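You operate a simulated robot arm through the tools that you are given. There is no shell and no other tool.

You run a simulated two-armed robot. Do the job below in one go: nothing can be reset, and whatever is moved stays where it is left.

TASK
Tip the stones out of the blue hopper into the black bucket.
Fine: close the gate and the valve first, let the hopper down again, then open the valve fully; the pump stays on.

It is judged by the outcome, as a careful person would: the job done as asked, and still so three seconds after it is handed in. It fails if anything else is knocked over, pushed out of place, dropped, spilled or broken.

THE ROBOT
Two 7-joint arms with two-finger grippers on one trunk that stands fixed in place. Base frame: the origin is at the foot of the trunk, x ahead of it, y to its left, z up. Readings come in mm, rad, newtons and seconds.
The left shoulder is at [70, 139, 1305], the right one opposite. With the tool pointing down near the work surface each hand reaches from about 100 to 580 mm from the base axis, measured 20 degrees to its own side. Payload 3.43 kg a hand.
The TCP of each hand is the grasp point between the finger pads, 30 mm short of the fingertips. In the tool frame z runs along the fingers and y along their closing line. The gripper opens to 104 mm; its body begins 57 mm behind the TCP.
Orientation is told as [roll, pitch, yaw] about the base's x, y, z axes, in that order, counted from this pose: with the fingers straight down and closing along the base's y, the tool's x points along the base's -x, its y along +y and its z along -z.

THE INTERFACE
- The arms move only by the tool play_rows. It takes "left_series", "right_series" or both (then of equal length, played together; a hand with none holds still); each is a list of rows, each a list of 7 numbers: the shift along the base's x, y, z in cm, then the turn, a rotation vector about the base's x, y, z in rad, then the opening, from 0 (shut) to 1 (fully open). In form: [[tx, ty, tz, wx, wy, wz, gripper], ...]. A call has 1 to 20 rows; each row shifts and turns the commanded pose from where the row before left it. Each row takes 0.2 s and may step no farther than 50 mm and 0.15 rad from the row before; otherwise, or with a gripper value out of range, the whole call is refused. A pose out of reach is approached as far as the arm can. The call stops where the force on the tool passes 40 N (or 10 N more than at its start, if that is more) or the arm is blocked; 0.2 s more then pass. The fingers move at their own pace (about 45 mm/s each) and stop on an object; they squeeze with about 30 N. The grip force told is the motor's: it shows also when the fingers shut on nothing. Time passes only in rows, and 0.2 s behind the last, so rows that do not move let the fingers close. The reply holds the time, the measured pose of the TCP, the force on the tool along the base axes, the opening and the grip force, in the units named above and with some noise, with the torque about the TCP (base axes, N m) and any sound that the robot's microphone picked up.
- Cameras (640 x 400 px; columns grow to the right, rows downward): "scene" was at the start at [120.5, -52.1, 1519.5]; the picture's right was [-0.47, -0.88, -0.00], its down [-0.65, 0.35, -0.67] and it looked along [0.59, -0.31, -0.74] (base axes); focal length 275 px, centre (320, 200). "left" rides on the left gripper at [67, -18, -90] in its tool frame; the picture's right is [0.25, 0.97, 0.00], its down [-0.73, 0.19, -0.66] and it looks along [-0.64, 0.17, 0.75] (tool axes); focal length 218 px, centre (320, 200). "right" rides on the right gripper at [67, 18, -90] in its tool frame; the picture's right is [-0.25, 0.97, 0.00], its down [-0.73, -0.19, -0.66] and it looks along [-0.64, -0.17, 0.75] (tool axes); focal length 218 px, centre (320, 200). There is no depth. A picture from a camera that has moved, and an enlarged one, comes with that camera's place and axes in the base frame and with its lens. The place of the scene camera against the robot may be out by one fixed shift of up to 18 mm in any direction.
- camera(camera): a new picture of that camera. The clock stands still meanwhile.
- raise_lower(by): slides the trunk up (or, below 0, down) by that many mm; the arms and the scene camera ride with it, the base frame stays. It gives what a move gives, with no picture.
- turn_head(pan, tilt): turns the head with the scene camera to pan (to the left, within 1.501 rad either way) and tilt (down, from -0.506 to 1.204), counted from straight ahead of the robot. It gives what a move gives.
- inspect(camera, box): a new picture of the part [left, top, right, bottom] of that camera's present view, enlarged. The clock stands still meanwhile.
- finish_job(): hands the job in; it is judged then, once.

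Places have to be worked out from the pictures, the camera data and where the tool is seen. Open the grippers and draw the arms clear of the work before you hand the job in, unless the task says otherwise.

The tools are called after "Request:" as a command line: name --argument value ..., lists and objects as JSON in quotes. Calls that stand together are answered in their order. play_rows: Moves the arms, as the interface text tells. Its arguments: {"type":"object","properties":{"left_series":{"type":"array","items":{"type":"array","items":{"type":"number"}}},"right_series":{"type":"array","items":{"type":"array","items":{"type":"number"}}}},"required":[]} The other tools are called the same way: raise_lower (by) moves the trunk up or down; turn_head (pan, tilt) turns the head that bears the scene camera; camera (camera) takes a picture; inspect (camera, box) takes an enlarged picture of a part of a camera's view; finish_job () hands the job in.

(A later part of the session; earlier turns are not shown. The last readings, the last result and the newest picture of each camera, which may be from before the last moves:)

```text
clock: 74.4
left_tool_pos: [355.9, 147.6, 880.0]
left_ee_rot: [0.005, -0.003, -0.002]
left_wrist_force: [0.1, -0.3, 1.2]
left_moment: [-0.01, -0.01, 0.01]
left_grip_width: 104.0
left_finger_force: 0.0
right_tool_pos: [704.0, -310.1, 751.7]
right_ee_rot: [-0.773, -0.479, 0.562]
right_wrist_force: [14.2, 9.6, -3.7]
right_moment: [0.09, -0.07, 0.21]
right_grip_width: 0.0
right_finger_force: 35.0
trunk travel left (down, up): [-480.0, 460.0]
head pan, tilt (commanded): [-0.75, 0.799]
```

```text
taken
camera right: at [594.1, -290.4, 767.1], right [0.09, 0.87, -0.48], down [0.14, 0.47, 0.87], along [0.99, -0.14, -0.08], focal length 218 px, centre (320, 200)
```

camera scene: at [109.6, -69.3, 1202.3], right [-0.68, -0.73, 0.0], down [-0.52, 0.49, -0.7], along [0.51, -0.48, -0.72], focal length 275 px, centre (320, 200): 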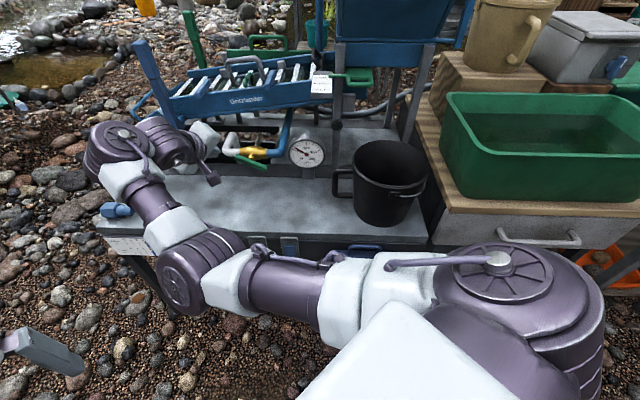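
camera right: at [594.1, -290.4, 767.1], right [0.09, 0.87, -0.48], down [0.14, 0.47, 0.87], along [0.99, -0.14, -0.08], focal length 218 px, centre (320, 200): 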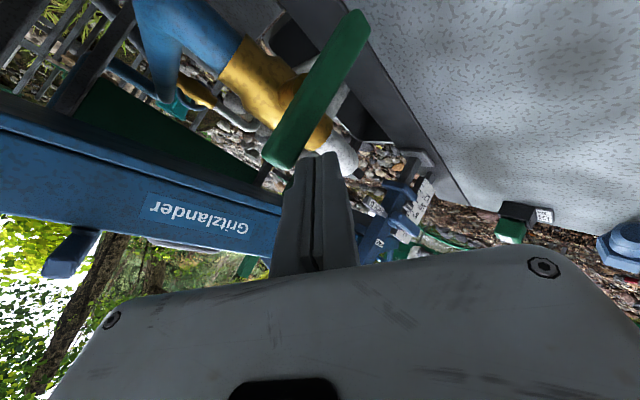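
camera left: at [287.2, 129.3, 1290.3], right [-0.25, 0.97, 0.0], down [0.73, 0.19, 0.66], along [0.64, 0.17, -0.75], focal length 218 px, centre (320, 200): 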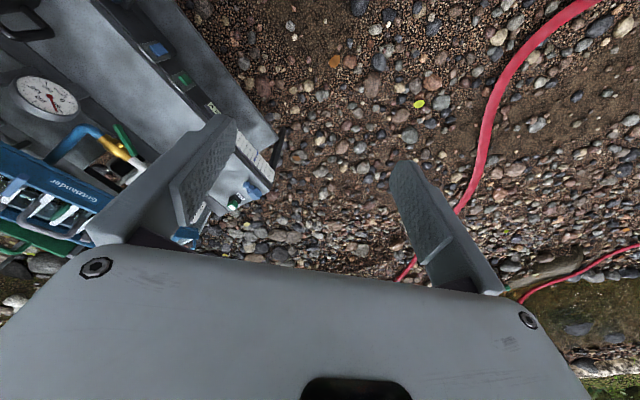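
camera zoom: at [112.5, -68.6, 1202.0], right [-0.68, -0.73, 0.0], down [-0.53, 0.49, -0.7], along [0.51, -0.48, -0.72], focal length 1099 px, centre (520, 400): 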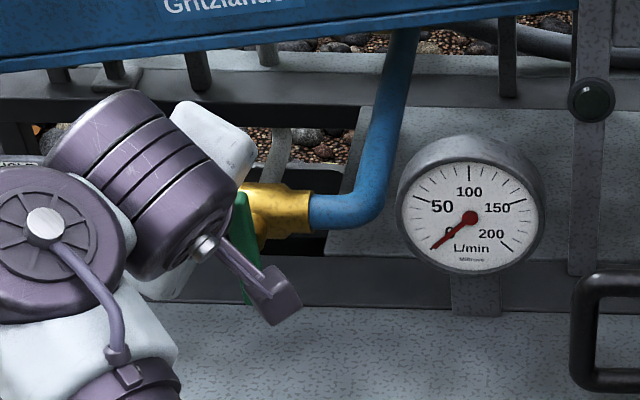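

The lever is against its closed stop (17 N) and the flow reads 0. I back the hand off to the left and front, then rise above the bench.

Request:
play_rows --right_series '[[0.8, 0.8, 0, 0, 0, 0, 0], [0.7, 0.7, 0, 0, 0, 0, 0], [-1.8, 1.8, 0, 0, 0, 0, 0], [-1.8, 1.8, 0.5, 0, 0, 0, 0], [0, 0, 2.0, 0, 0, 0, 0], [0, 0, 2.0, 0, 0, 0, 0]]'

Request:
inspect --camera "scene" --box '[190, 100, 350, 200]'

```text
clock: 75.8
left_tool_pos: [354.5, 147.5, 881.2]
left_ee_rot: [0.005, -0.008, -0.004]
left_wrist_force: [0.1, -0.3, 0.0]
left_moment: [0.0, -0.02, -0.03]
left_grip_width: 104.1
left_finger_force: 0.1
right_tool_pos: [680.6, -260.7, 799.2]
right_ee_rot: [-0.776, -0.48, 0.559]
right_wrist_force: [0.3, -0.6, 0.0]
right_moment: [-0.03, 0.0, -0.06]
right_grip_width: 0.3
right_finger_force: 35.4
trunk travel left (down, up): [-480.0, 460.0]
head pan, tilt (commanded): [-0.75, 0.799]
```

```text
4.00 times, centred on (270, 150) of scene
camera zoom: at [109.4, -69.4, 1202.3], right [-0.68, -0.73, 0.0], down [-0.52, 0.49, -0.7], along [0.51, -0.48, -0.72], focal length 1099 px, centre (520, 400)
```

zoom: 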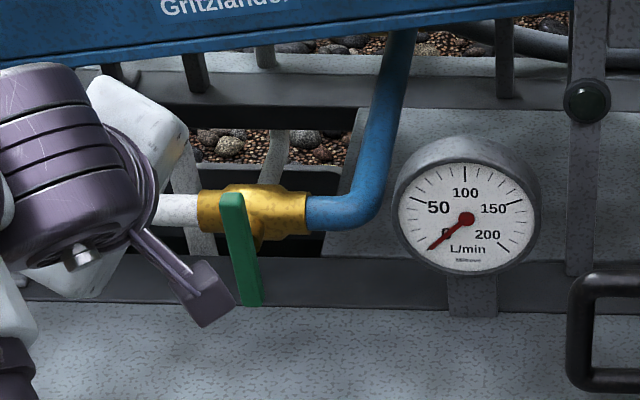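

The valve lever stands vertical, gauge at 0. I now retrace toward the bucket side: raise the trunk in stages while bringing the hand back right, undoing the yaw.

Request:
raise_lower --by 60

Request:
play_rows --right_series '[[-1.9, -2.1, -1.2, 0, 0, -0.09, 0], [-1.9, -2.1, -1.2, 0, 0, -0.09, 0], [-1.9, -2.1, -1.2, 0, 0, -0.09, 0], [-1.9, -2.1, -1.2, 0, 0, 0, 0]]'

Request:
raise_lower --by 130

Request:
play_rows --right_series '[[-0.7, -0.7, -2.5, 0, 0, 0, 0], [-0.7, -0.7, -2.5, 0, 0, 0, 0], [-0.7, -0.7, -2.5, 0, 0, 0, 0]]'

```text
clock: 76.8
left_tool_pos: [354.0, 146.2, 941.4]
left_ee_rot: [0.005, -0.007, -0.004]
left_wrist_force: [0.1, 0.1, -0.3]
left_moment: [0.0, -0.01, 0.01]
left_grip_width: 104.0
left_finger_force: 0.1
right_tool_pos: [681.1, -260.3, 858.4]
right_ee_rot: [-0.773, -0.482, 0.556]
right_wrist_force: [-0.1, 0.2, 0.9]
right_moment: [-0.02, 0.0, -0.01]
right_grip_width: 0.0
right_finger_force: 33.9
trunk travel left (down, up): [-540.0, 400.0]
head pan, tilt (commanded): [-0.75, 0.799]
```

```text
clock: 77.8
left_tool_pos: [352.9, 146.4, 942.3]
left_ee_rot: [0.006, -0.007, -0.003]
left_wrist_force: [-0.2, -1.2, 0.2]
left_moment: [0.01, -0.02, 0.0]
left_grip_width: 104.1
left_finger_force: 0.1
right_tool_pos: [606.9, -355.7, 819.3]
right_ee_rot: [-0.79, -0.493, 0.28]
right_wrist_force: [-0.1, 0.2, 0.5]
right_moment: [0.01, -0.02, -0.02]
right_grip_width: 0.0
right_finger_force: 34.7
trunk travel left (down, up): [-540.0, 400.0]
head pan, tilt (commanded): [-0.75, 0.799]
```

```text
clock: 79.4
left_tool_pos: [355.1, 147.4, 1071.3]
left_ee_rot: [0.006, -0.007, -0.004]
left_wrist_force: [0.0, -0.9, 0.2]
left_moment: [-0.02, -0.03, -0.01]
left_grip_width: 103.8
left_finger_force: 0.0
right_tool_pos: [604.8, -354.0, 946.8]
right_ee_rot: [-0.792, -0.483, 0.281]
right_wrist_force: [0.8, 0.2, 0.1]
right_moment: [-0.04, -0.01, 0.03]
right_grip_width: 0.3
right_finger_force: 34.4
trunk travel left (down, up): [-670.0, 270.0]
head pan, tilt (commanded): [-0.75, 0.799]
```

```text
clock: 80.4
left_tool_pos: [354.5, 147.0, 1070.3]
left_ee_rot: [0.005, -0.006, -0.004]
left_wrist_force: [-0.3, 0.0, 1.1]
left_moment: [0.0, 0.03, 0.0]
left_grip_width: 103.8
left_finger_force: 0.0
right_tool_pos: [589.2, -388.1, 885.5]
right_ee_rot: [-0.815, -0.505, 0.278]
right_wrist_force: [0.3, 0.7, 0.4]
right_moment: [0.01, 0.0, -0.02]
right_grip_width: 0.0
right_finger_force: 35.2
trunk travel left (down, up): [-670.0, 270.0]
head pan, tilt (commanded): [-0.75, 0.799]
stopped in row 3 (right hand): the arm was blocked; the commanded pose is now the measured one
```

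Blocked once more by my own torso, I believe. I look at the posture.

Request:
turn_head --pan -0.7 --tilt 1.1

Request:
camera --camera "scene"

```text
clock: 81.2
left_tool_pos: [354.1, 147.1, 1070.5]
left_ee_rot: [0.007, -0.008, -0.004]
left_wrist_force: [0.6, 0.3, 0.0]
left_moment: [-0.01, 0.0, 0.04]
left_grip_width: 104.0
left_finger_force: 0.1
right_tool_pos: [587.3, -387.7, 884.2]
right_ee_rot: [-0.812, -0.503, 0.278]
right_wrist_force: [-0.4, -0.1, 0.5]
right_moment: [-0.02, -0.01, 0.02]
right_grip_width: 0.0
right_finger_force: 34.7
trunk travel left (down, up): [-670.0, 270.0]
head pan, tilt (commanded): [-0.7, 1.1]
```

```text
taken
camera scene: at [99.0, -55.6, 1370.6], right [-0.64, -0.76, 0.0], down [-0.68, 0.57, -0.45], along [0.35, -0.29, -0.89], focal length 275 px, centre (320, 200)
```

scene: 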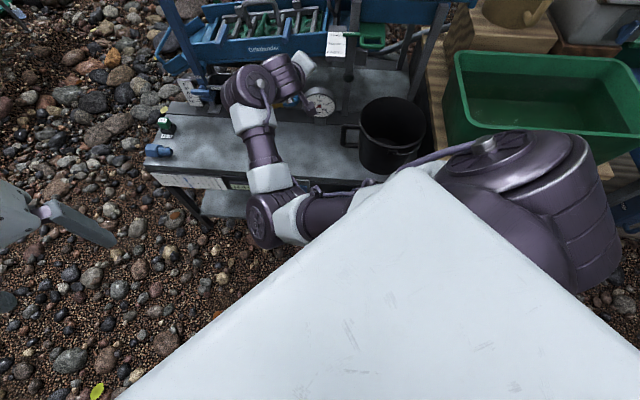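

The upper arm lies across my chest. I move the hand to the right along the bench at constant depth so the elbow swings away from the chest, in a short call.

Request:
play_rows --right_series '[[-1.5, -2.3, 1.5, 0, 0, 0, 0], [-1.5, -2.3, 1.5, 0, 0, 0, 0], [-1.5, -2.3, 1, 0, 0, 0, 0]]'

```text
clock: 82.0
left_tool_pos: [352.8, 145.7, 1071.3]
left_ee_rot: [0.005, -0.008, -0.004]
left_wrist_force: [0.0, 0.7, -0.6]
left_moment: [-0.02, -0.03, 0.0]
left_grip_width: 104.0
left_finger_force: 0.0
right_tool_pos: [543.6, -452.5, 924.4]
right_ee_rot: [-0.805, -0.506, 0.28]
right_wrist_force: [0.4, -1.6, 0.3]
right_moment: [0.01, 0.0, -0.01]
right_grip_width: 0.0
right_finger_force: 34.8
trunk travel left (down, up): [-670.0, 270.0]
head pan, tilt (commanded): [-0.7, 1.1]
```

Works. I continue to the right toward a point above the bucket (l≈−75, s≈650) at z≈900.

Request:
play_rows --right_series '[[-3, -2, 0, 0, 0, 0, 0], [-3, -2, 0, 0, 0, 0, 0], [-3, -1.5, 0, 0, 0, 0, 0]]'

Request:
raise_lower --by 80

Request:
camera --camera "scene"

```text
clock: 82.8
left_tool_pos: [354.7, 148.0, 1071.9]
left_ee_rot: [0.007, -0.007, -0.006]
left_wrist_force: [-0.2, 0.7, 0.3]
left_moment: [0.01, 0.05, 0.0]
left_grip_width: 103.9
left_finger_force: 0.1
right_tool_pos: [451.6, -507.9, 923.5]
right_ee_rot: [-0.807, -0.502, 0.278]
right_wrist_force: [-0.5, 0.5, 0.0]
right_moment: [-0.01, 0.02, 0.02]
right_grip_width: 0.1
right_finger_force: 35.1
trunk travel left (down, up): [-670.0, 270.0]
head pan, tilt (commanded): [-0.7, 1.1]
```

```text
clock: 83.9
left_tool_pos: [353.7, 147.3, 1150.8]
left_ee_rot: [0.005, -0.008, -0.003]
left_wrist_force: [-0.4, -0.5, 0.3]
left_moment: [0.01, -0.03, 0.0]
left_grip_width: 103.9
left_finger_force: 0.2
right_tool_pos: [453.0, -509.3, 1003.6]
right_ee_rot: [-0.807, -0.503, 0.279]
right_wrist_force: [0.1, 0.2, 0.9]
right_moment: [0.0, 0.03, -0.03]
right_grip_width: 0.0
right_finger_force: 34.8
trunk travel left (down, up): [-750.0, 190.0]
head pan, tilt (commanded): [-0.7, 1.1]
```

```text
taken
camera scene: at [99.1, -55.6, 1450.5], right [-0.64, -0.76, 0.0], down [-0.68, 0.57, -0.45], along [0.35, -0.29, -0.89], focal length 275 px, centre (320, 200)
```

scene: 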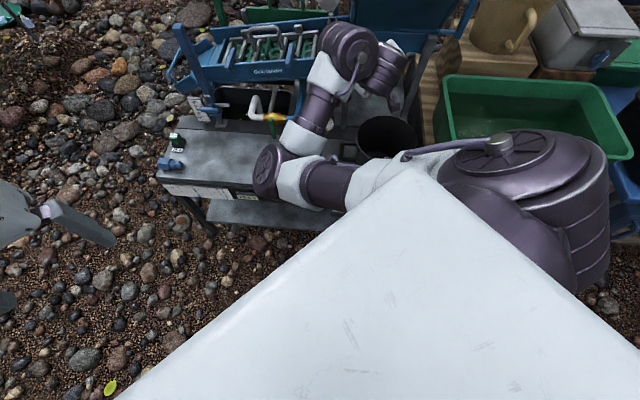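

The hand is over the bench near the bucket at z≈1004. I descend toward the bucket's mouth while tilting the tool a bit more downward.

Request:
play_rows --right_series '[[-1.06, 0.08, -3, 0.05, 0.05, 0, 0], [-1.06, 0.08, -3, 0.05, 0.05, 0, 0], [-1.06, 0.08, -3, 0.05, 0.05, 0, 0]]'

Request:
turn_head --pan -0.75 --tilt 0.9

Request:
camera --camera "scene"

Request:
camera --camera "right"

```text
clock: 84.7
left_tool_pos: [354.0, 146.9, 1150.4]
left_ee_rot: [0.004, -0.007, -0.003]
left_wrist_force: [-0.3, -0.3, -0.5]
left_moment: [0.0, -0.02, 0.0]
left_grip_width: 103.7
left_finger_force: 0.1
right_tool_pos: [421.4, -506.3, 914.5]
right_ee_rot: [-0.606, -0.392, 0.19]
right_wrist_force: [-0.3, 0.2, 0.3]
right_moment: [0.01, 0.0, -0.02]
right_grip_width: 0.4
right_finger_force: 34.4
trunk travel left (down, up): [-750.0, 190.0]
head pan, tilt (commanded): [-0.7, 1.1]
```

```text
clock: 85.5
left_tool_pos: [354.3, 146.7, 1151.7]
left_ee_rot: [0.006, -0.006, -0.004]
left_wrist_force: [-0.3, 0.1, -0.3]
left_moment: [0.03, 0.0, 0.0]
left_grip_width: 103.9
left_finger_force: 0.1
right_tool_pos: [422.4, -506.3, 915.5]
right_ee_rot: [-0.609, -0.392, 0.193]
right_wrist_force: [-0.3, 0.3, 0.2]
right_moment: [0.0, -0.01, 0.0]
right_grip_width: 0.0
right_finger_force: 34.7
trunk travel left (down, up): [-750.0, 190.0]
head pan, tilt (commanded): [-0.75, 0.901]
```

```text
taken
camera scene: at [105.9, -66.3, 1464.3], right [-0.68, -0.73, 0.0], down [-0.57, 0.53, -0.62], along [0.45, -0.42, -0.78], focal length 275 px, centre (320, 200)
```

scene: 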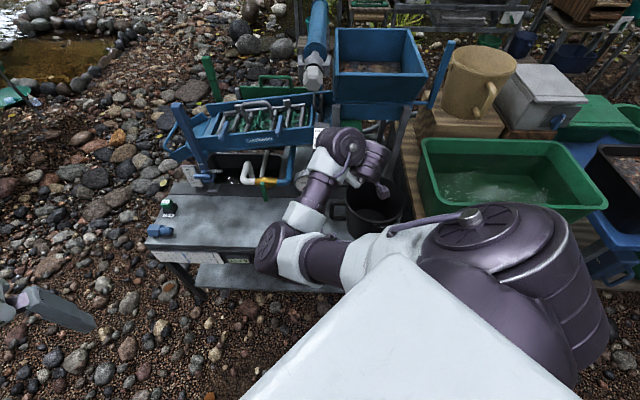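

```text
taken
camera right: at [324.5, -458.2, 948.2], right [0.29, 0.86, -0.41], down [0.38, 0.3, 0.88], along [0.88, -0.41, -0.24], focal length 218 px, centre (320, 200)
```

right: 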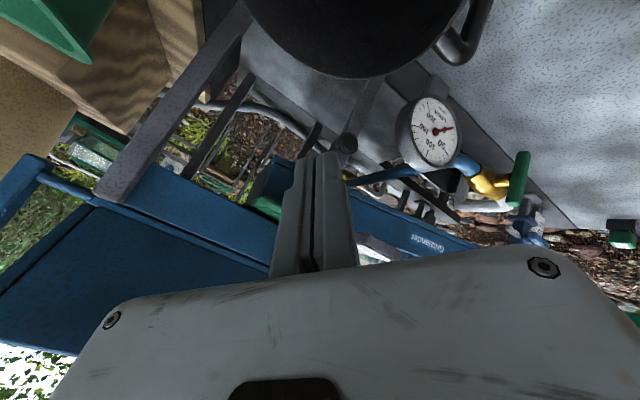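

I tilt a little more toward vertical (about 64° down) and descend to just above the rim, then I'll check the view.

Request:
play_rows --right_series '[[-0.5, 0, -2, 0.09, 0.09, 0, 0], [-0.5, 0, -2, 0.09, 0.09, 0, 0], [-0.5, 0, -2, 0, 0, 0, 0]]'

Request:
camera --camera "scene"

Request:
inspect --camera "scene" --box '[300, 130, 440, 250]'

Request:
camera --camera "right"

```text
clock: 86.3
left_tool_pos: [353.8, 147.4, 1151.2]
left_ee_rot: [0.005, -0.007, -0.004]
left_wrist_force: [0.4, -1.5, -0.1]
left_moment: [0.01, 0.02, -0.05]
left_grip_width: 104.2
left_finger_force: 0.0
right_tool_pos: [413.1, -505.4, 848.5]
right_ee_rot: [-0.391, -0.24, 0.123]
right_wrist_force: [-0.2, 0.1, -0.2]
right_moment: [0.01, -0.01, 0.0]
right_grip_width: 0.1
right_finger_force: 34.6
right hand out of reach, approached as far as the arm can: row 2
trunk travel left (down, up): [-750.0, 190.0]
head pan, tilt (commanded): [-0.75, 0.901]
```

```text
taken
camera scene: at [105.2, -66.2, 1464.5], right [-0.68, -0.73, 0.0], down [-0.57, 0.53, -0.62], along [0.45, -0.42, -0.78], focal length 275 px, centre (320, 200)
```

scene: 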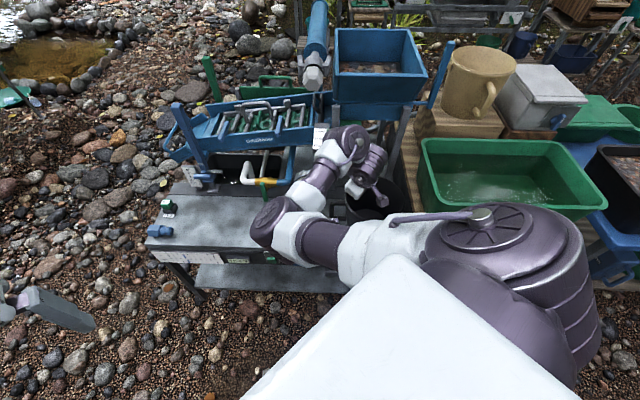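

```text
3.33 times, centred on (370, 190) of scene
camera zoom: at [105.2, -66.2, 1464.5], right [-0.68, -0.73, 0.0], down [-0.57, 0.53, -0.62], along [0.45, -0.42, -0.78], focal length 916 px, centre (153, 233)
```

zoom: 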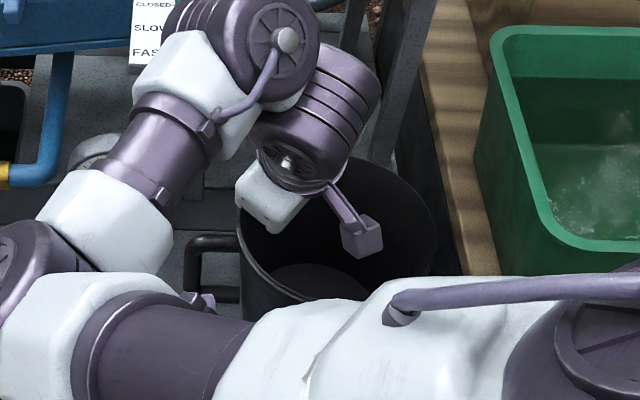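

```text
taken
camera right: at [323.3, -466.2, 905.7], right [0.22, 0.93, -0.3], down [0.53, 0.14, 0.84], along [0.82, -0.34, -0.46], focal length 218 px, centre (320, 200)
```

right: 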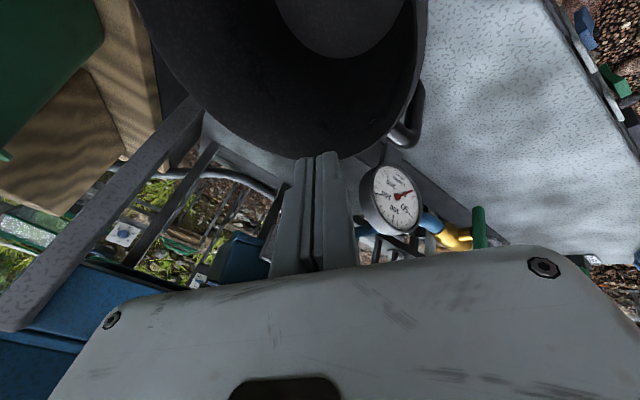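

The fingertips are above the bucket's interior, left of its centre. I lower them about 75 mm so the tips are inside, below the rim.

Request:
play_rows --right_series '[[0, 0, -2.6, 0, 0, 0, 0], [0, 0, -2.6, 0, 0, 0, 0], [0, 0, -2.4, 0, 0, 0, 0]]'

Request:
camera --camera "right"

Request:
inspect --camera "scene" --box '[300, 130, 440, 250]'

```text
clock: 87.1
left_tool_pos: [355.5, 147.0, 1150.1]
left_ee_rot: [0.006, -0.008, -0.004]
left_wrist_force: [0.8, -1.1, 0.2]
left_moment: [0.01, -0.02, 0.01]
left_grip_width: 103.8
left_finger_force: 0.0
right_tool_pos: [411.1, -505.1, 770.5]
right_ee_rot: [-0.389, -0.242, 0.124]
right_wrist_force: [0.4, 0.4, -0.2]
right_moment: [-0.03, 0.01, 0.0]
right_grip_width: 0.0
right_finger_force: 34.6
trunk travel left (down, up): [-750.0, 190.0]
head pan, tilt (commanded): [-0.75, 0.901]
```

```text
taken
camera right: at [322.3, -465.5, 828.6], right [0.22, 0.93, -0.3], down [0.53, 0.14, 0.84], along [0.82, -0.34, -0.46], focal length 218 px, centre (320, 200)
```

right: 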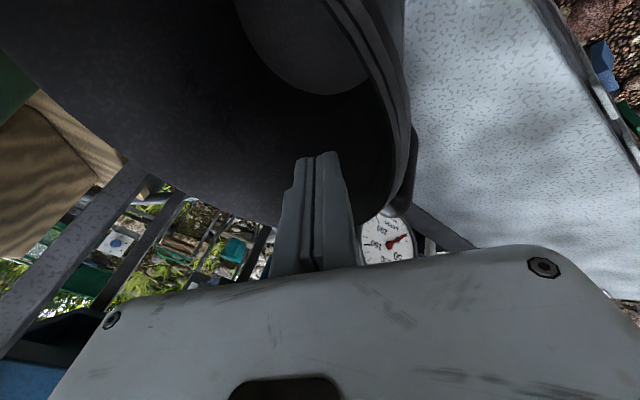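

```text
3.33 times, centred on (370, 190) of scene
camera zoom: at [106.0, -66.5, 1464.4], right [-0.68, -0.73, 0.0], down [-0.57, 0.53, -0.62], along [0.45, -0.42, -0.78], focal length 916 px, centre (153, 233)
```

zoom: 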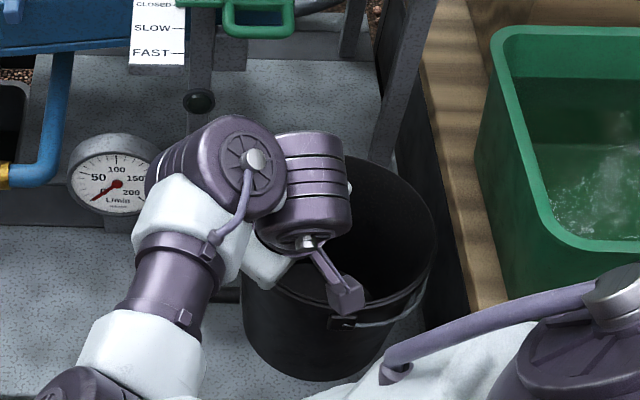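

The tips are inside the bucket. Comparing hopper and bucket in the same head image, the bucket should go about 24 mm to the left. I push its inner left wall along +l in small steps.

Request:
play_rows --right_series '[[0.5, 0.5, 0, 0, 0, 0, 0], [0.5, 0.5, 0, 0, 0, 0, 0], [0.5, 0.5, 0, 0, 0, 0, 0], [0.35, 0.35, 0, 0, 0, 0, 0]]'

Request:
inspect --camera "scene" --box '[300, 130, 440, 250]'

Request:
camera --camera "right"

```text
clock: 88.1
left_tool_pos: [356.1, 147.5, 1151.0]
left_ee_rot: [0.006, -0.008, -0.005]
left_wrist_force: [-0.2, -0.4, 0.2]
left_moment: [0.02, 0.02, -0.04]
left_grip_width: 103.9
left_finger_force: 0.1
right_tool_pos: [431.0, -487.4, 770.7]
right_ee_rot: [-0.39, -0.243, 0.123]
right_wrist_force: [-0.3, -0.3, -0.3]
right_moment: [-0.01, 0.04, 0.02]
right_grip_width: 0.3
right_finger_force: 34.9
trunk travel left (down, up): [-750.0, 190.0]
head pan, tilt (commanded): [-0.75, 0.901]
```

```text
3.33 times, centred on (370, 190) of scene
camera zoom: at [105.8, -66.4, 1464.4], right [-0.68, -0.73, 0.0], down [-0.57, 0.53, -0.62], along [0.45, -0.42, -0.78], focal length 916 px, centre (153, 233)
```

zoom: 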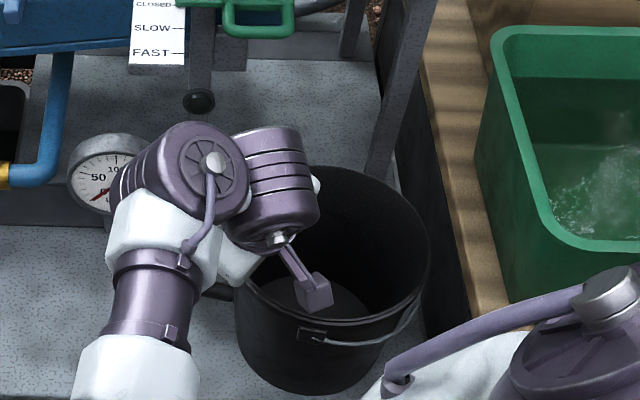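

```text
taken
camera right: at [342.0, -448.1, 829.3], right [0.22, 0.93, -0.3], down [0.53, 0.14, 0.84], along [0.82, -0.34, -0.46], focal length 218 px, centre (320, 200)
```

right: 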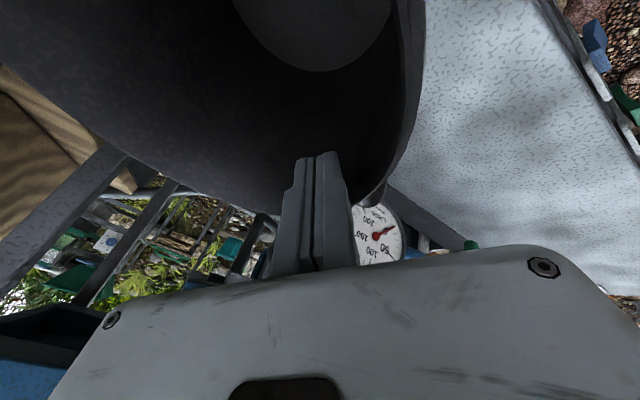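

The bucket moved a little left and seems to have turned or come slightly forward. I look closer before pushing on.

Request:
inspect --camera "scene" --box '[320, 160, 440, 265]'

Request:
inspect --camera "right" --box '[200, 60, 440, 260]'

```text
3.81 times, centred on (380, 212) of scene
camera zoom: at [105.8, -66.4, 1464.4], right [-0.68, -0.73, 0.0], down [-0.57, 0.53, -0.62], along [0.45, -0.42, -0.78], focal length 1046 px, centre (91, 152)
```

zoom: 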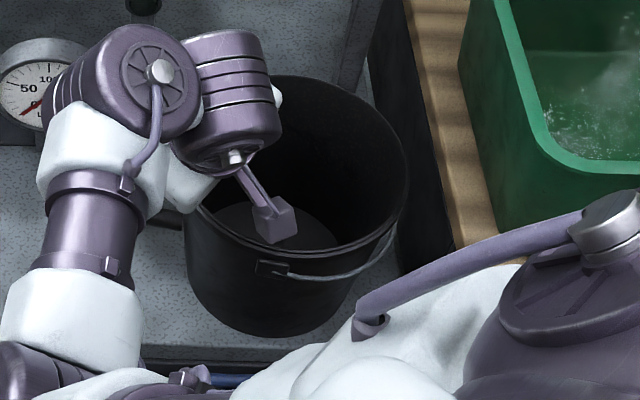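

```text
2.00 times, centred on (320, 160) of right
camera zoom: at [342.0, -448.1, 829.3], right [0.22, 0.93, -0.3], down [0.53, 0.14, 0.84], along [0.82, -0.34, -0.46], focal length 436 px, centre (320, 280)
```

zoom: 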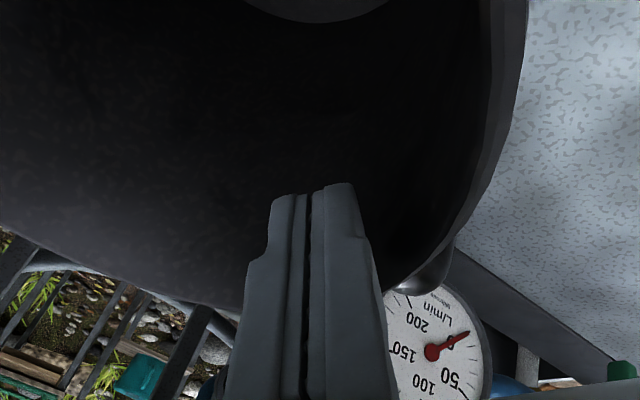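

The bucket is upright and moved ~6 mm so far. I push on another ~18 mm to the left.

Request:
play_rows --right_series '[[0.4, 0.4, 0, 0, 0, 0, 0], [0.4, 0.4, 0, 0, 0, 0, 0], [0.4, 0.4, 0, 0, 0, 0, 0]]'

Request:
inspect --camera "scene" --box '[320, 160, 440, 265]'

```text
clock: 88.9
left_tool_pos: [353.7, 147.2, 1151.8]
left_ee_rot: [0.005, -0.008, -0.004]
left_wrist_force: [0.0, -0.2, 0.0]
left_moment: [-0.03, -0.06, 0.0]
left_grip_width: 104.0
left_finger_force: 0.1
right_tool_pos: [443.6, -476.0, 770.6]
right_ee_rot: [-0.389, -0.243, 0.124]
right_wrist_force: [-0.5, -0.3, 0.1]
right_moment: [-0.01, -0.02, -0.04]
right_grip_width: 0.1
right_finger_force: 35.1
trunk travel left (down, up): [-750.0, 190.0]
head pan, tilt (commanded): [-0.75, 0.901]
```

```text
3.81 times, centred on (380, 212) of scene
camera zoom: at [105.8, -66.4, 1464.4], right [-0.68, -0.73, 0.0], down [-0.57, 0.53, -0.62], along [0.45, -0.42, -0.78], focal length 1046 px, centre (91, 152)
```

zoom: 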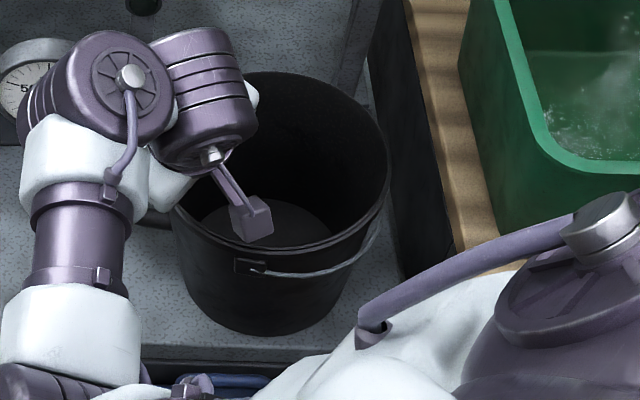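

Moved about 14 mm more (≈20 mm in total). A last 5 mm, then I shift the fingers to push the bucket back against the strip.

Request:
play_rows --right_series '[[0.35, 0.35, 0, 0, 0, 0, 0], [-0.5, -0.5, 0, 0, 0, 0, 0], [-1, -1, 0, 0, 0, 0, 0], [-1.2, -1.2, 0, 0, 0, 0, 0], [-1.2, -1.2, 0, 0, 0, 0, 0]]'

Request:
inspect --camera "scene" --box '[320, 160, 440, 265]'

Request:
camera --camera "right"

```text
clock: 90.1
left_tool_pos: [353.9, 147.0, 1152.1]
left_ee_rot: [0.007, -0.007, -0.004]
left_wrist_force: [-0.6, 0.3, 0.4]
left_moment: [-0.01, -0.03, -0.01]
left_grip_width: 104.2
left_finger_force: 0.0
right_tool_pos: [406.3, -510.1, 772.0]
right_ee_rot: [-0.389, -0.243, 0.124]
right_wrist_force: [0.7, 0.4, -0.3]
right_moment: [0.02, 0.0, 0.02]
right_grip_width: 0.0
right_finger_force: 35.1
trunk travel left (down, up): [-750.0, 190.0]
head pan, tilt (commanded): [-0.75, 0.901]
```

```text
3.81 times, centred on (380, 212) of scene
camera zoom: at [105.2, -67.1, 1464.4], right [-0.68, -0.73, 0.0], down [-0.57, 0.53, -0.62], along [0.45, -0.42, -0.78], focal length 1046 px, centre (91, 152)
```

zoom: 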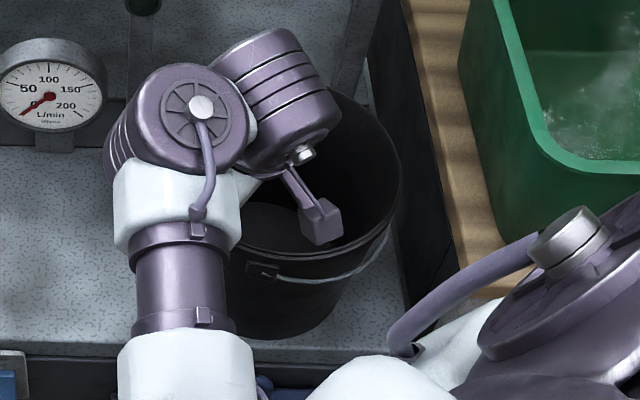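

```text
taken
camera right: at [318.0, -471.3, 829.7], right [0.22, 0.93, -0.3], down [0.53, 0.14, 0.84], along [0.82, -0.34, -0.46], focal length 218 px, centre (320, 200)
```

right: 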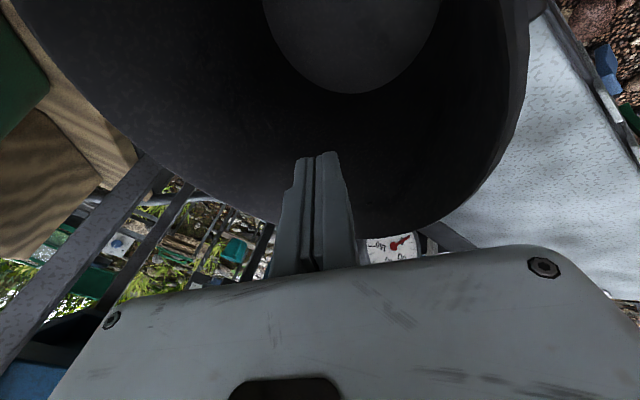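

The bucket slipped back ~9 mm: probably the palm's corner brushed the rim outside. I raise the hand 20 mm so only the fingertips remain inside, then push left again.

Request:
play_rows --right_series '[[0, 0, 1.0, 0, 0, 0, 0], [0, 0, 1.0, 0, 0, 0, 0], [1, 1, 0, 0, 0, 0, 0], [1, 1, 0, 0, 0, 0, 0], [0.8, 0.8, 0, 0, 0, 0, 0], [0.6, 0.6, 0, 0, 0, 0, 0]]'

Request:
inspect --camera "scene" --box '[320, 160, 440, 265]'

Request:
camera --camera "right"

```text
clock: 91.5
left_tool_pos: [353.6, 147.3, 1150.7]
left_ee_rot: [0.005, -0.007, -0.002]
left_wrist_force: [-0.2, 0.0, -0.2]
left_moment: [0.03, 0.05, -0.03]
left_grip_width: 104.0
left_finger_force: 0.0
right_tool_pos: [442.4, -477.9, 791.1]
right_ee_rot: [-0.39, -0.243, 0.122]
right_wrist_force: [-0.3, -1.3, 1.0]
right_moment: [-0.02, 0.0, -0.03]
right_grip_width: 0.2
right_finger_force: 34.5
trunk travel left (down, up): [-750.0, 190.0]
head pan, tilt (commanded): [-0.75, 0.901]
```

```text
3.81 times, centred on (380, 212) of scene
camera zoom: at [105.9, -66.2, 1464.4], right [-0.68, -0.73, 0.0], down [-0.57, 0.53, -0.62], along [0.45, -0.42, -0.78], focal length 1046 px, centre (91, 152)
```

zoom: 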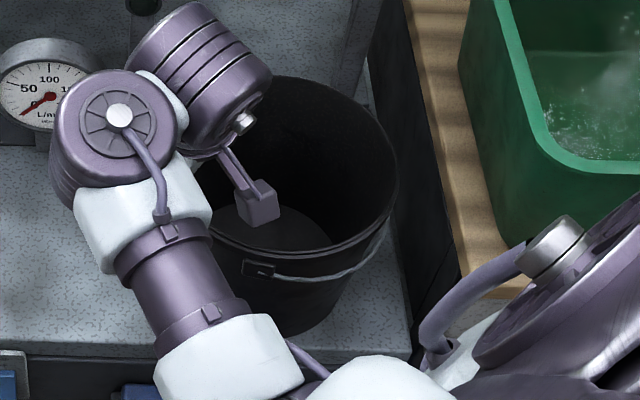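

```text
taken
camera right: at [352.9, -437.6, 848.9], right [0.22, 0.93, -0.3], down [0.53, 0.14, 0.84], along [0.82, -0.34, -0.46], focal length 218 px, centre (320, 200)
```

right: 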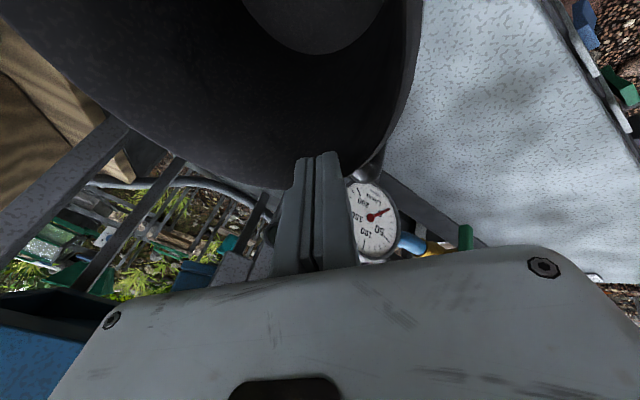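

Net shift is now about 12 mm. I push another ~12 mm left.

Request:
play_rows --right_series '[[0.4, 0.4, 0, 0, 0, 0, 0], [0.4, 0.4, 0, 0, 0, 0, 0], [0.2, 0.2, 0, 0, 0, 0, 0]]'

Request:
inspect --camera "scene" --box '[320, 160, 440, 265]'

```text
clock: 92.3
left_tool_pos: [354.1, 147.1, 1151.5]
left_ee_rot: [0.005, -0.009, -0.003]
left_wrist_force: [-0.1, 0.6, 0.3]
left_moment: [-0.02, 0.05, 0.02]
left_grip_width: 104.1
left_finger_force: 0.1
right_tool_pos: [451.9, -468.7, 792.4]
right_ee_rot: [-0.392, -0.242, 0.123]
right_wrist_force: [-0.2, -0.5, 0.8]
right_moment: [-0.01, 0.01, 0.01]
right_grip_width: 0.1
right_finger_force: 34.5
trunk travel left (down, up): [-750.0, 190.0]
head pan, tilt (commanded): [-0.75, 0.901]
```

```text
3.81 times, centred on (380, 212) of scene
camera zoom: at [105.6, -66.6, 1464.4], right [-0.68, -0.73, 0.0], down [-0.57, 0.53, -0.62], along [0.45, -0.42, -0.78], focal length 1046 px, centre (91, 152)
```

zoom: 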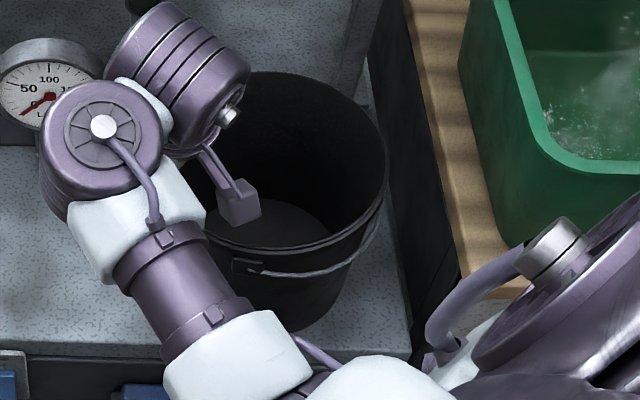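

The bucket is now about 23 mm left of where it stood. I lift the hand straight out and look at the bucket against the strip.

Request:
play_rows --right_series '[[-0.2, -0.2, 1, 0, 0, 0, 0], [0, 0, 3, 0, 0, 0, 0], [0, 0, 3, 0, 0, 0, 0], [0, 0, 3, 0, 0, 0, 0]]'

Request:
camera --camera "scene"

Request:
camera --camera "right"

```text
clock: 93.3
left_tool_pos: [354.3, 148.2, 1151.6]
left_ee_rot: [0.007, -0.008, -0.003]
left_wrist_force: [-1.0, -0.5, -0.5]
left_moment: [-0.03, 0.03, 0.0]
left_grip_width: 103.9
left_finger_force: 0.0
right_tool_pos: [450.2, -471.6, 891.2]
right_ee_rot: [-0.392, -0.24, 0.124]
right_wrist_force: [0.0, -0.8, 0.2]
right_moment: [-0.04, 0.0, -0.03]
right_grip_width: 0.1
right_finger_force: 34.4
trunk travel left (down, up): [-750.0, 190.0]
head pan, tilt (commanded): [-0.75, 0.901]
```

```text
taken
camera scene: at [105.6, -66.2, 1464.3], right [-0.68, -0.73, 0.0], down [-0.57, 0.53, -0.62], along [0.45, -0.42, -0.78], focal length 275 px, centre (320, 200)
```

scene: 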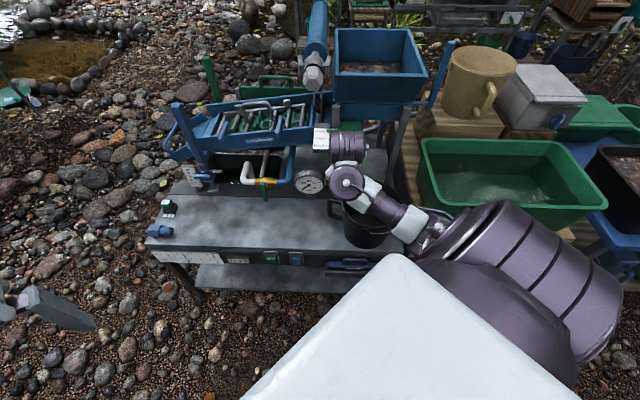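

```text
taken
camera right: at [360.3, -431.1, 949.8], right [0.22, 0.93, -0.3], down [0.53, 0.14, 0.83], along [0.82, -0.34, -0.46], focal length 218 px, centre (320, 200)
```

right: 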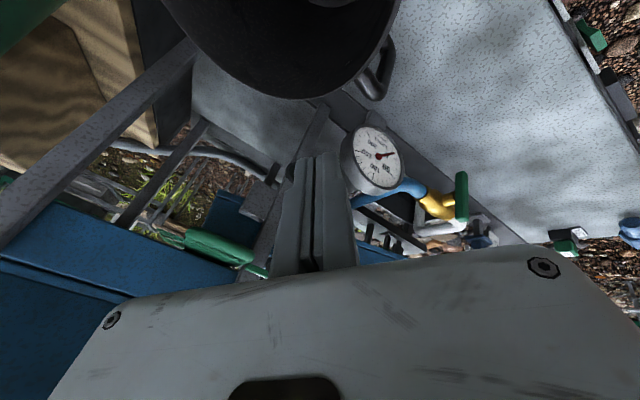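

The arm's elbow has swung to the right side now, a better posture for the hopper lever. I raise the hand, tilt the tool up toward horizontal and move right toward the lever, in short checked calls.

Request:
play_rows --right_series '[[-0.5, -0.5, 3.5, -0.0955, -0.0955, 0, 0], [-0.8, -1.5, 3.3, -0.0955, -0.0955, 0, 0], [-1.5, -2.2, 3.3, -0.0955, -0.0955, 0, 0]]'

Request:
play_rows --right_series '[[-1.5, -2.5, 3.3, -0.0955, -0.0955, 0, 0], [-1.5, -2.5, 3.3, -0.0955, -0.0955, 0, 0]]'

Request:
camera --camera "scene"

Request:
camera --camera "right"

```text
clock: 94.1
left_tool_pos: [353.6, 146.8, 1151.3]
left_ee_rot: [0.007, -0.007, -0.004]
left_wrist_force: [0.2, 0.9, 0.1]
left_moment: [0.0, 0.0, 0.01]
left_grip_width: 104.0
left_finger_force: 0.1
right_tool_pos: [419.8, -512.9, 992.0]
right_ee_rot: [-0.747, -0.475, 0.252]
right_wrist_force: [-0.2, -0.4, -0.2]
right_moment: [0.02, -0.01, 0.0]
right_grip_width: 0.0
right_finger_force: 34.7
trunk travel left (down, up): [-750.0, 190.0]
head pan, tilt (commanded): [-0.75, 0.901]
```

```text
clock: 94.7
left_tool_pos: [352.7, 147.2, 1151.1]
left_ee_rot: [0.005, -0.008, -0.004]
left_wrist_force: [0.5, -0.9, 0.2]
left_moment: [-0.03, 0.0, -0.02]
left_grip_width: 104.0
left_finger_force: 0.2
right_tool_pos: [388.6, -560.9, 1059.0]
right_ee_rot: [-1.03, -0.595, 0.396]
right_wrist_force: [0.2, 0.6, 0.4]
right_moment: [0.0, 0.0, 0.01]
right_grip_width: 0.1
right_finger_force: 34.7
trunk travel left (down, up): [-750.0, 190.0]
head pan, tilt (commanded): [-0.75, 0.901]
```

```text
taken
camera scene: at [104.2, -66.3, 1464.5], right [-0.68, -0.73, 0.0], down [-0.57, 0.53, -0.62], along [0.46, -0.42, -0.78], focal length 275 px, centre (320, 200)
```

scene: 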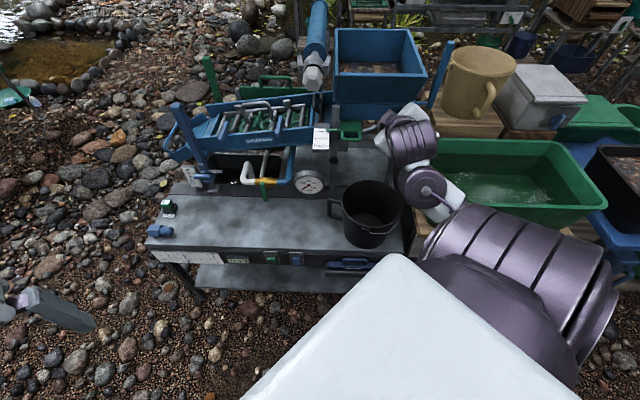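

```text
taken
camera right: at [288.9, -509.9, 1047.1], right [0.43, 0.72, -0.54], down [0.12, 0.55, 0.82], along [0.89, -0.42, 0.15], focal length 218 px, centre (320, 200)
```

right: 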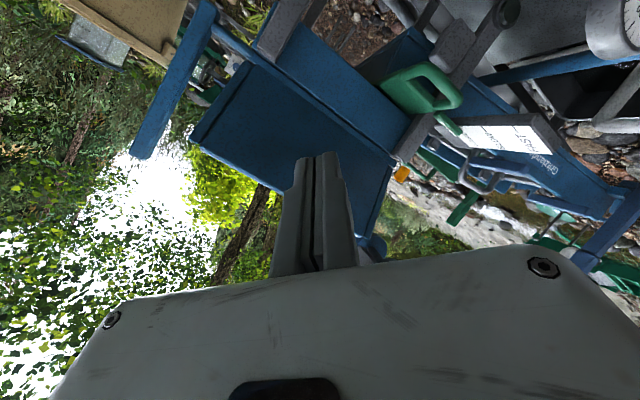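

Good, unflagged. Now I test rolling the hand so the closing line becomes horizontal along the bench (needed to pinch the upright lever), three steps first.

Request:
play_rows --right_series '[[0, 0, 0, 0.0548, -0.1189, -0.0286, 0], [0, 0, 0, 0.0548, -0.1189, -0.0286, 0], [0, 0, 0, 0.0548, -0.1189, -0.0286, 0]]'

```text
clock: 95.5
left_tool_pos: [355.8, 148.2, 1150.7]
left_ee_rot: [0.006, -0.004, -0.003]
left_wrist_force: [-0.8, 0.2, -0.8]
left_moment: [-0.04, 0.03, 0.0]
left_grip_width: 103.9
left_finger_force: 0.0
right_tool_pos: [392.0, -561.8, 1060.6]
right_ee_rot: [-0.972, -0.982, 0.27]
right_wrist_force: [-0.1, 0.5, -0.3]
right_moment: [-0.01, -0.01, -0.03]
right_grip_width: 0.1
right_finger_force: 34.5
right hand out of reach, approached as far as the arm can: row 1, 2
trunk travel left (down, up): [-750.0, 190.0]
head pan, tilt (commanded): [-0.75, 0.901]
```

It got through with minor flags and stayed in place. I continue the roll.

Request:
play_rows --right_series '[[0, 0, 0, 0.0548, -0.1189, -0.0286, 0], [0, 0, 0, 0.0548, -0.1189, -0.0286, 0]]'

Request:
camera --camera "scene"

Request:
camera --camera "right"

```text
clock: 96.1
left_tool_pos: [355.5, 147.1, 1151.2]
left_ee_rot: [0.005, -0.005, -0.006]
left_wrist_force: [-0.3, 0.3, -0.1]
left_moment: [-0.03, 0.02, -0.01]
left_grip_width: 104.3
left_finger_force: 0.1
right_tool_pos: [390.9, -562.0, 1061.8]
right_ee_rot: [-0.817, -1.239, 0.071]
right_wrist_force: [-1.5, 0.9, -1.8]
right_moment: [-0.01, 0.01, -0.02]
right_grip_width: 0.0
right_finger_force: 34.5
trunk travel left (down, up): [-750.0, 190.0]
head pan, tilt (commanded): [-0.75, 0.901]
```

```text
taken
camera scene: at [106.7, -65.5, 1464.4], right [-0.68, -0.73, 0.0], down [-0.57, 0.53, -0.62], along [0.45, -0.42, -0.78], focal length 275 px, centre (320, 200)
```

scene: 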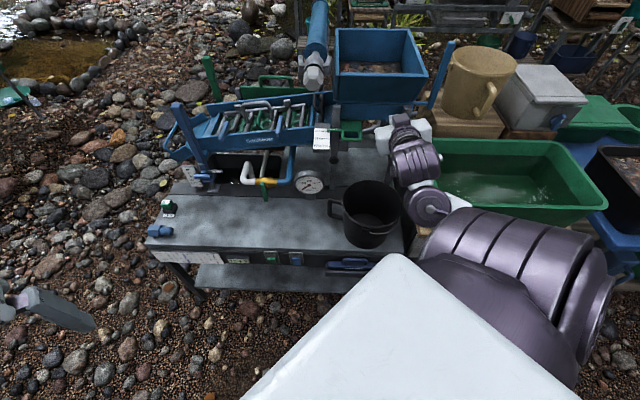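

```text
taken
camera right: at [318.5, -490.1, 1013.3], right [0.7, 0.71, 0.01], down [-0.34, 0.33, 0.88], along [0.63, -0.62, 0.47], focal length 218 px, centre (320, 200)
```

right: 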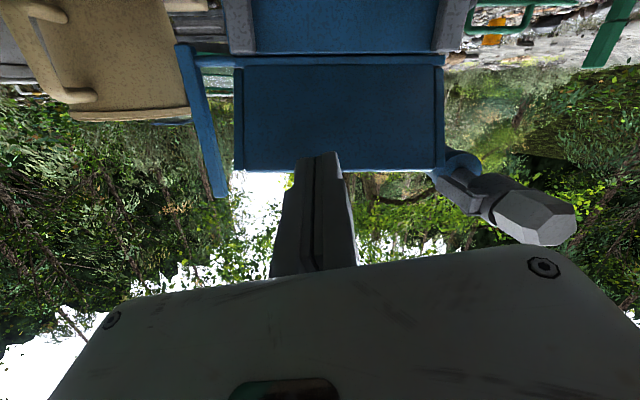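

Excellent: the hand is now almost level, pointing at the hopper's front, and the camera gives a clean view of lever and rod. I finish the roll and move right and up to stand in front of the lever's top, opening the fingers about halfway.

Request:
play_rows --right_series '[[0, 0, 1, 0.0548, -0.1189, -0.0286, 0.2], [0, 0, 1, 0.0548, -0.1189, -0.0286, 0.48]]'

Request:
play_rows --right_series '[[-2.2, -2.8, 1.5, 0, 0, 0, 0.48], [-2.2, -2.8, 1.5, 0, 0, 0, 0.48], [-2.2, -2.8, 1.5, 0, 0, 0, 0.48]]'

Request:
camera --camera "scene"

Request:
camera --camera "right"

```text
clock: 96.7
left_tool_pos: [354.2, 146.8, 1151.7]
left_ee_rot: [0.006, -0.005, -0.003]
left_wrist_force: [-0.1, -0.8, 0.0]
left_moment: [-0.03, 0.02, -0.05]
left_grip_width: 103.6
left_finger_force: 0.0
right_tool_pos: [389.6, -561.6, 1081.5]
right_ee_rot: [0.025, -1.438, -0.811]
right_wrist_force: [0.0, -0.5, -0.8]
right_moment: [-0.02, 0.01, -0.01]
right_grip_width: 50.0
right_finger_force: 0.8
trunk travel left (down, up): [-750.0, 190.0]
head pan, tilt (commanded): [-0.75, 0.901]
```

```text
clock: 97.5
left_tool_pos: [353.5, 146.6, 1150.1]
left_ee_rot: [0.005, -0.006, -0.001]
left_wrist_force: [-0.1, 0.6, -0.1]
left_moment: [0.04, -0.03, 0.0]
left_grip_width: 104.0
left_finger_force: 0.1
right_tool_pos: [321.9, -646.7, 1127.1]
right_ee_rot: [0.023, -1.438, -0.811]
right_wrist_force: [-0.3, -1.0, 0.3]
right_moment: [0.01, 0.02, 0.01]
right_grip_width: 49.7
right_finger_force: 0.0
trunk travel left (down, up): [-750.0, 190.0]
head pan, tilt (commanded): [-0.75, 0.901]
```

```text
taken
camera scene: at [105.1, -66.1, 1464.4], right [-0.68, -0.73, 0.0], down [-0.57, 0.53, -0.62], along [0.45, -0.42, -0.78], focal length 275 px, centre (320, 200)
```

scene: 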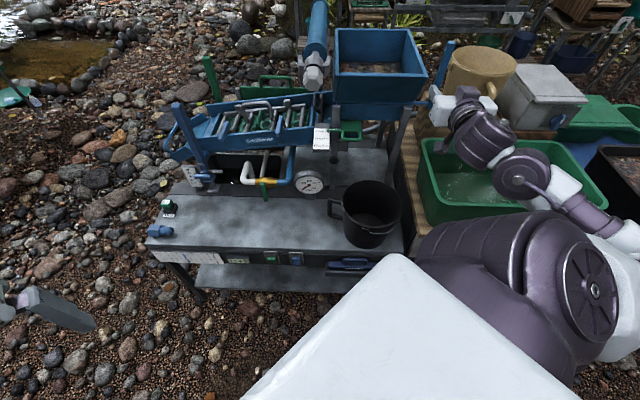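

```text
taken
camera right: at [266.9, -565.1, 1072.4], right [0.71, 0.66, 0.25], down [-0.53, 0.26, 0.81], along [0.47, -0.71, 0.53], focal length 218 px, centre (320, 200)
```

right: 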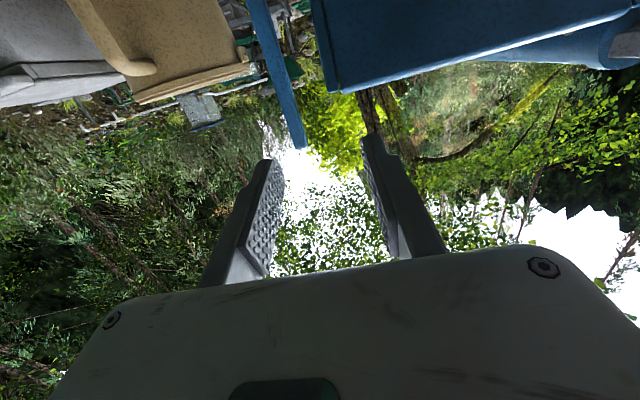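

Fully reachable, no flags. Lever top is at about (428,-811,1166). I line up with it at z≈1145 and stop about 65 mm in front.

Request:
play_rows --right_series '[[0.5, -3.4, 0.6, 0, 0, 0, 0.48], [1.0, -3.0, 0.6, 0, 0, 0, 0.48], [2.0, -2.5, 0.6, 0, 0, 0, 0.48], [2.0, -2.5, 0, 0, 0, 0, 0.48]]'

Request:
camera --camera "right"

Request:
inspect --camera "scene" --box '[380, 20, 500, 110]'

```text
clock: 98.5
left_tool_pos: [355.9, 145.7, 1151.0]
left_ee_rot: [0.007, -0.004, -0.006]
left_wrist_force: [0.4, -0.7, -0.1]
left_moment: [-0.01, 0.04, 0.0]
left_grip_width: 104.1
left_finger_force: 0.0
right_tool_pos: [382.8, -762.7, 1142.9]
right_ee_rot: [0.014, -1.437, -0.802]
right_wrist_force: [0.7, -0.6, 0.2]
right_moment: [0.04, 0.0, -0.01]
right_grip_width: 49.8
right_finger_force: 0.0
trunk travel left (down, up): [-750.0, 190.0]
head pan, tilt (commanded): [-0.75, 0.901]
```

```text
taken
camera right: at [326.3, -680.3, 1088.3], right [0.71, 0.66, 0.25], down [-0.53, 0.26, 0.81], along [0.47, -0.71, 0.53], focal length 218 px, centre (320, 200)
```

right: 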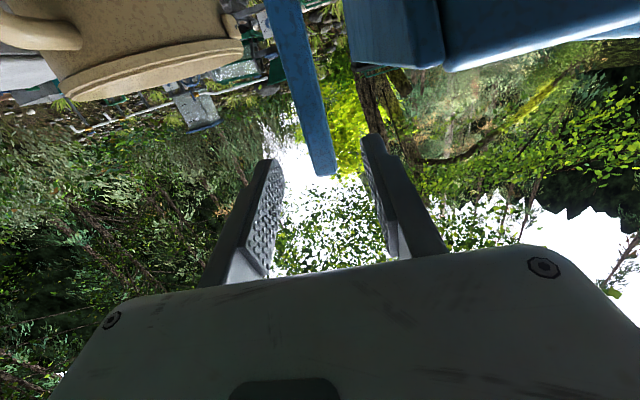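

```text
4.44 times, centred on (440, 65) of scene
camera zoom: at [107.4, -67.5, 1464.2], right [-0.68, -0.73, 0.0], down [-0.57, 0.54, -0.62], along [0.45, -0.42, -0.78], focal length 1221 px, centre (-213, 800)
```

zoom: 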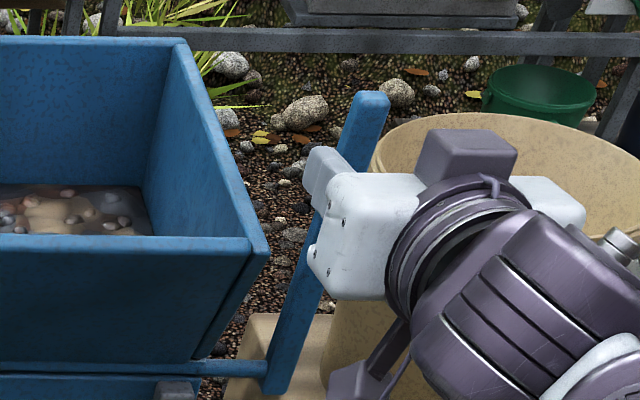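

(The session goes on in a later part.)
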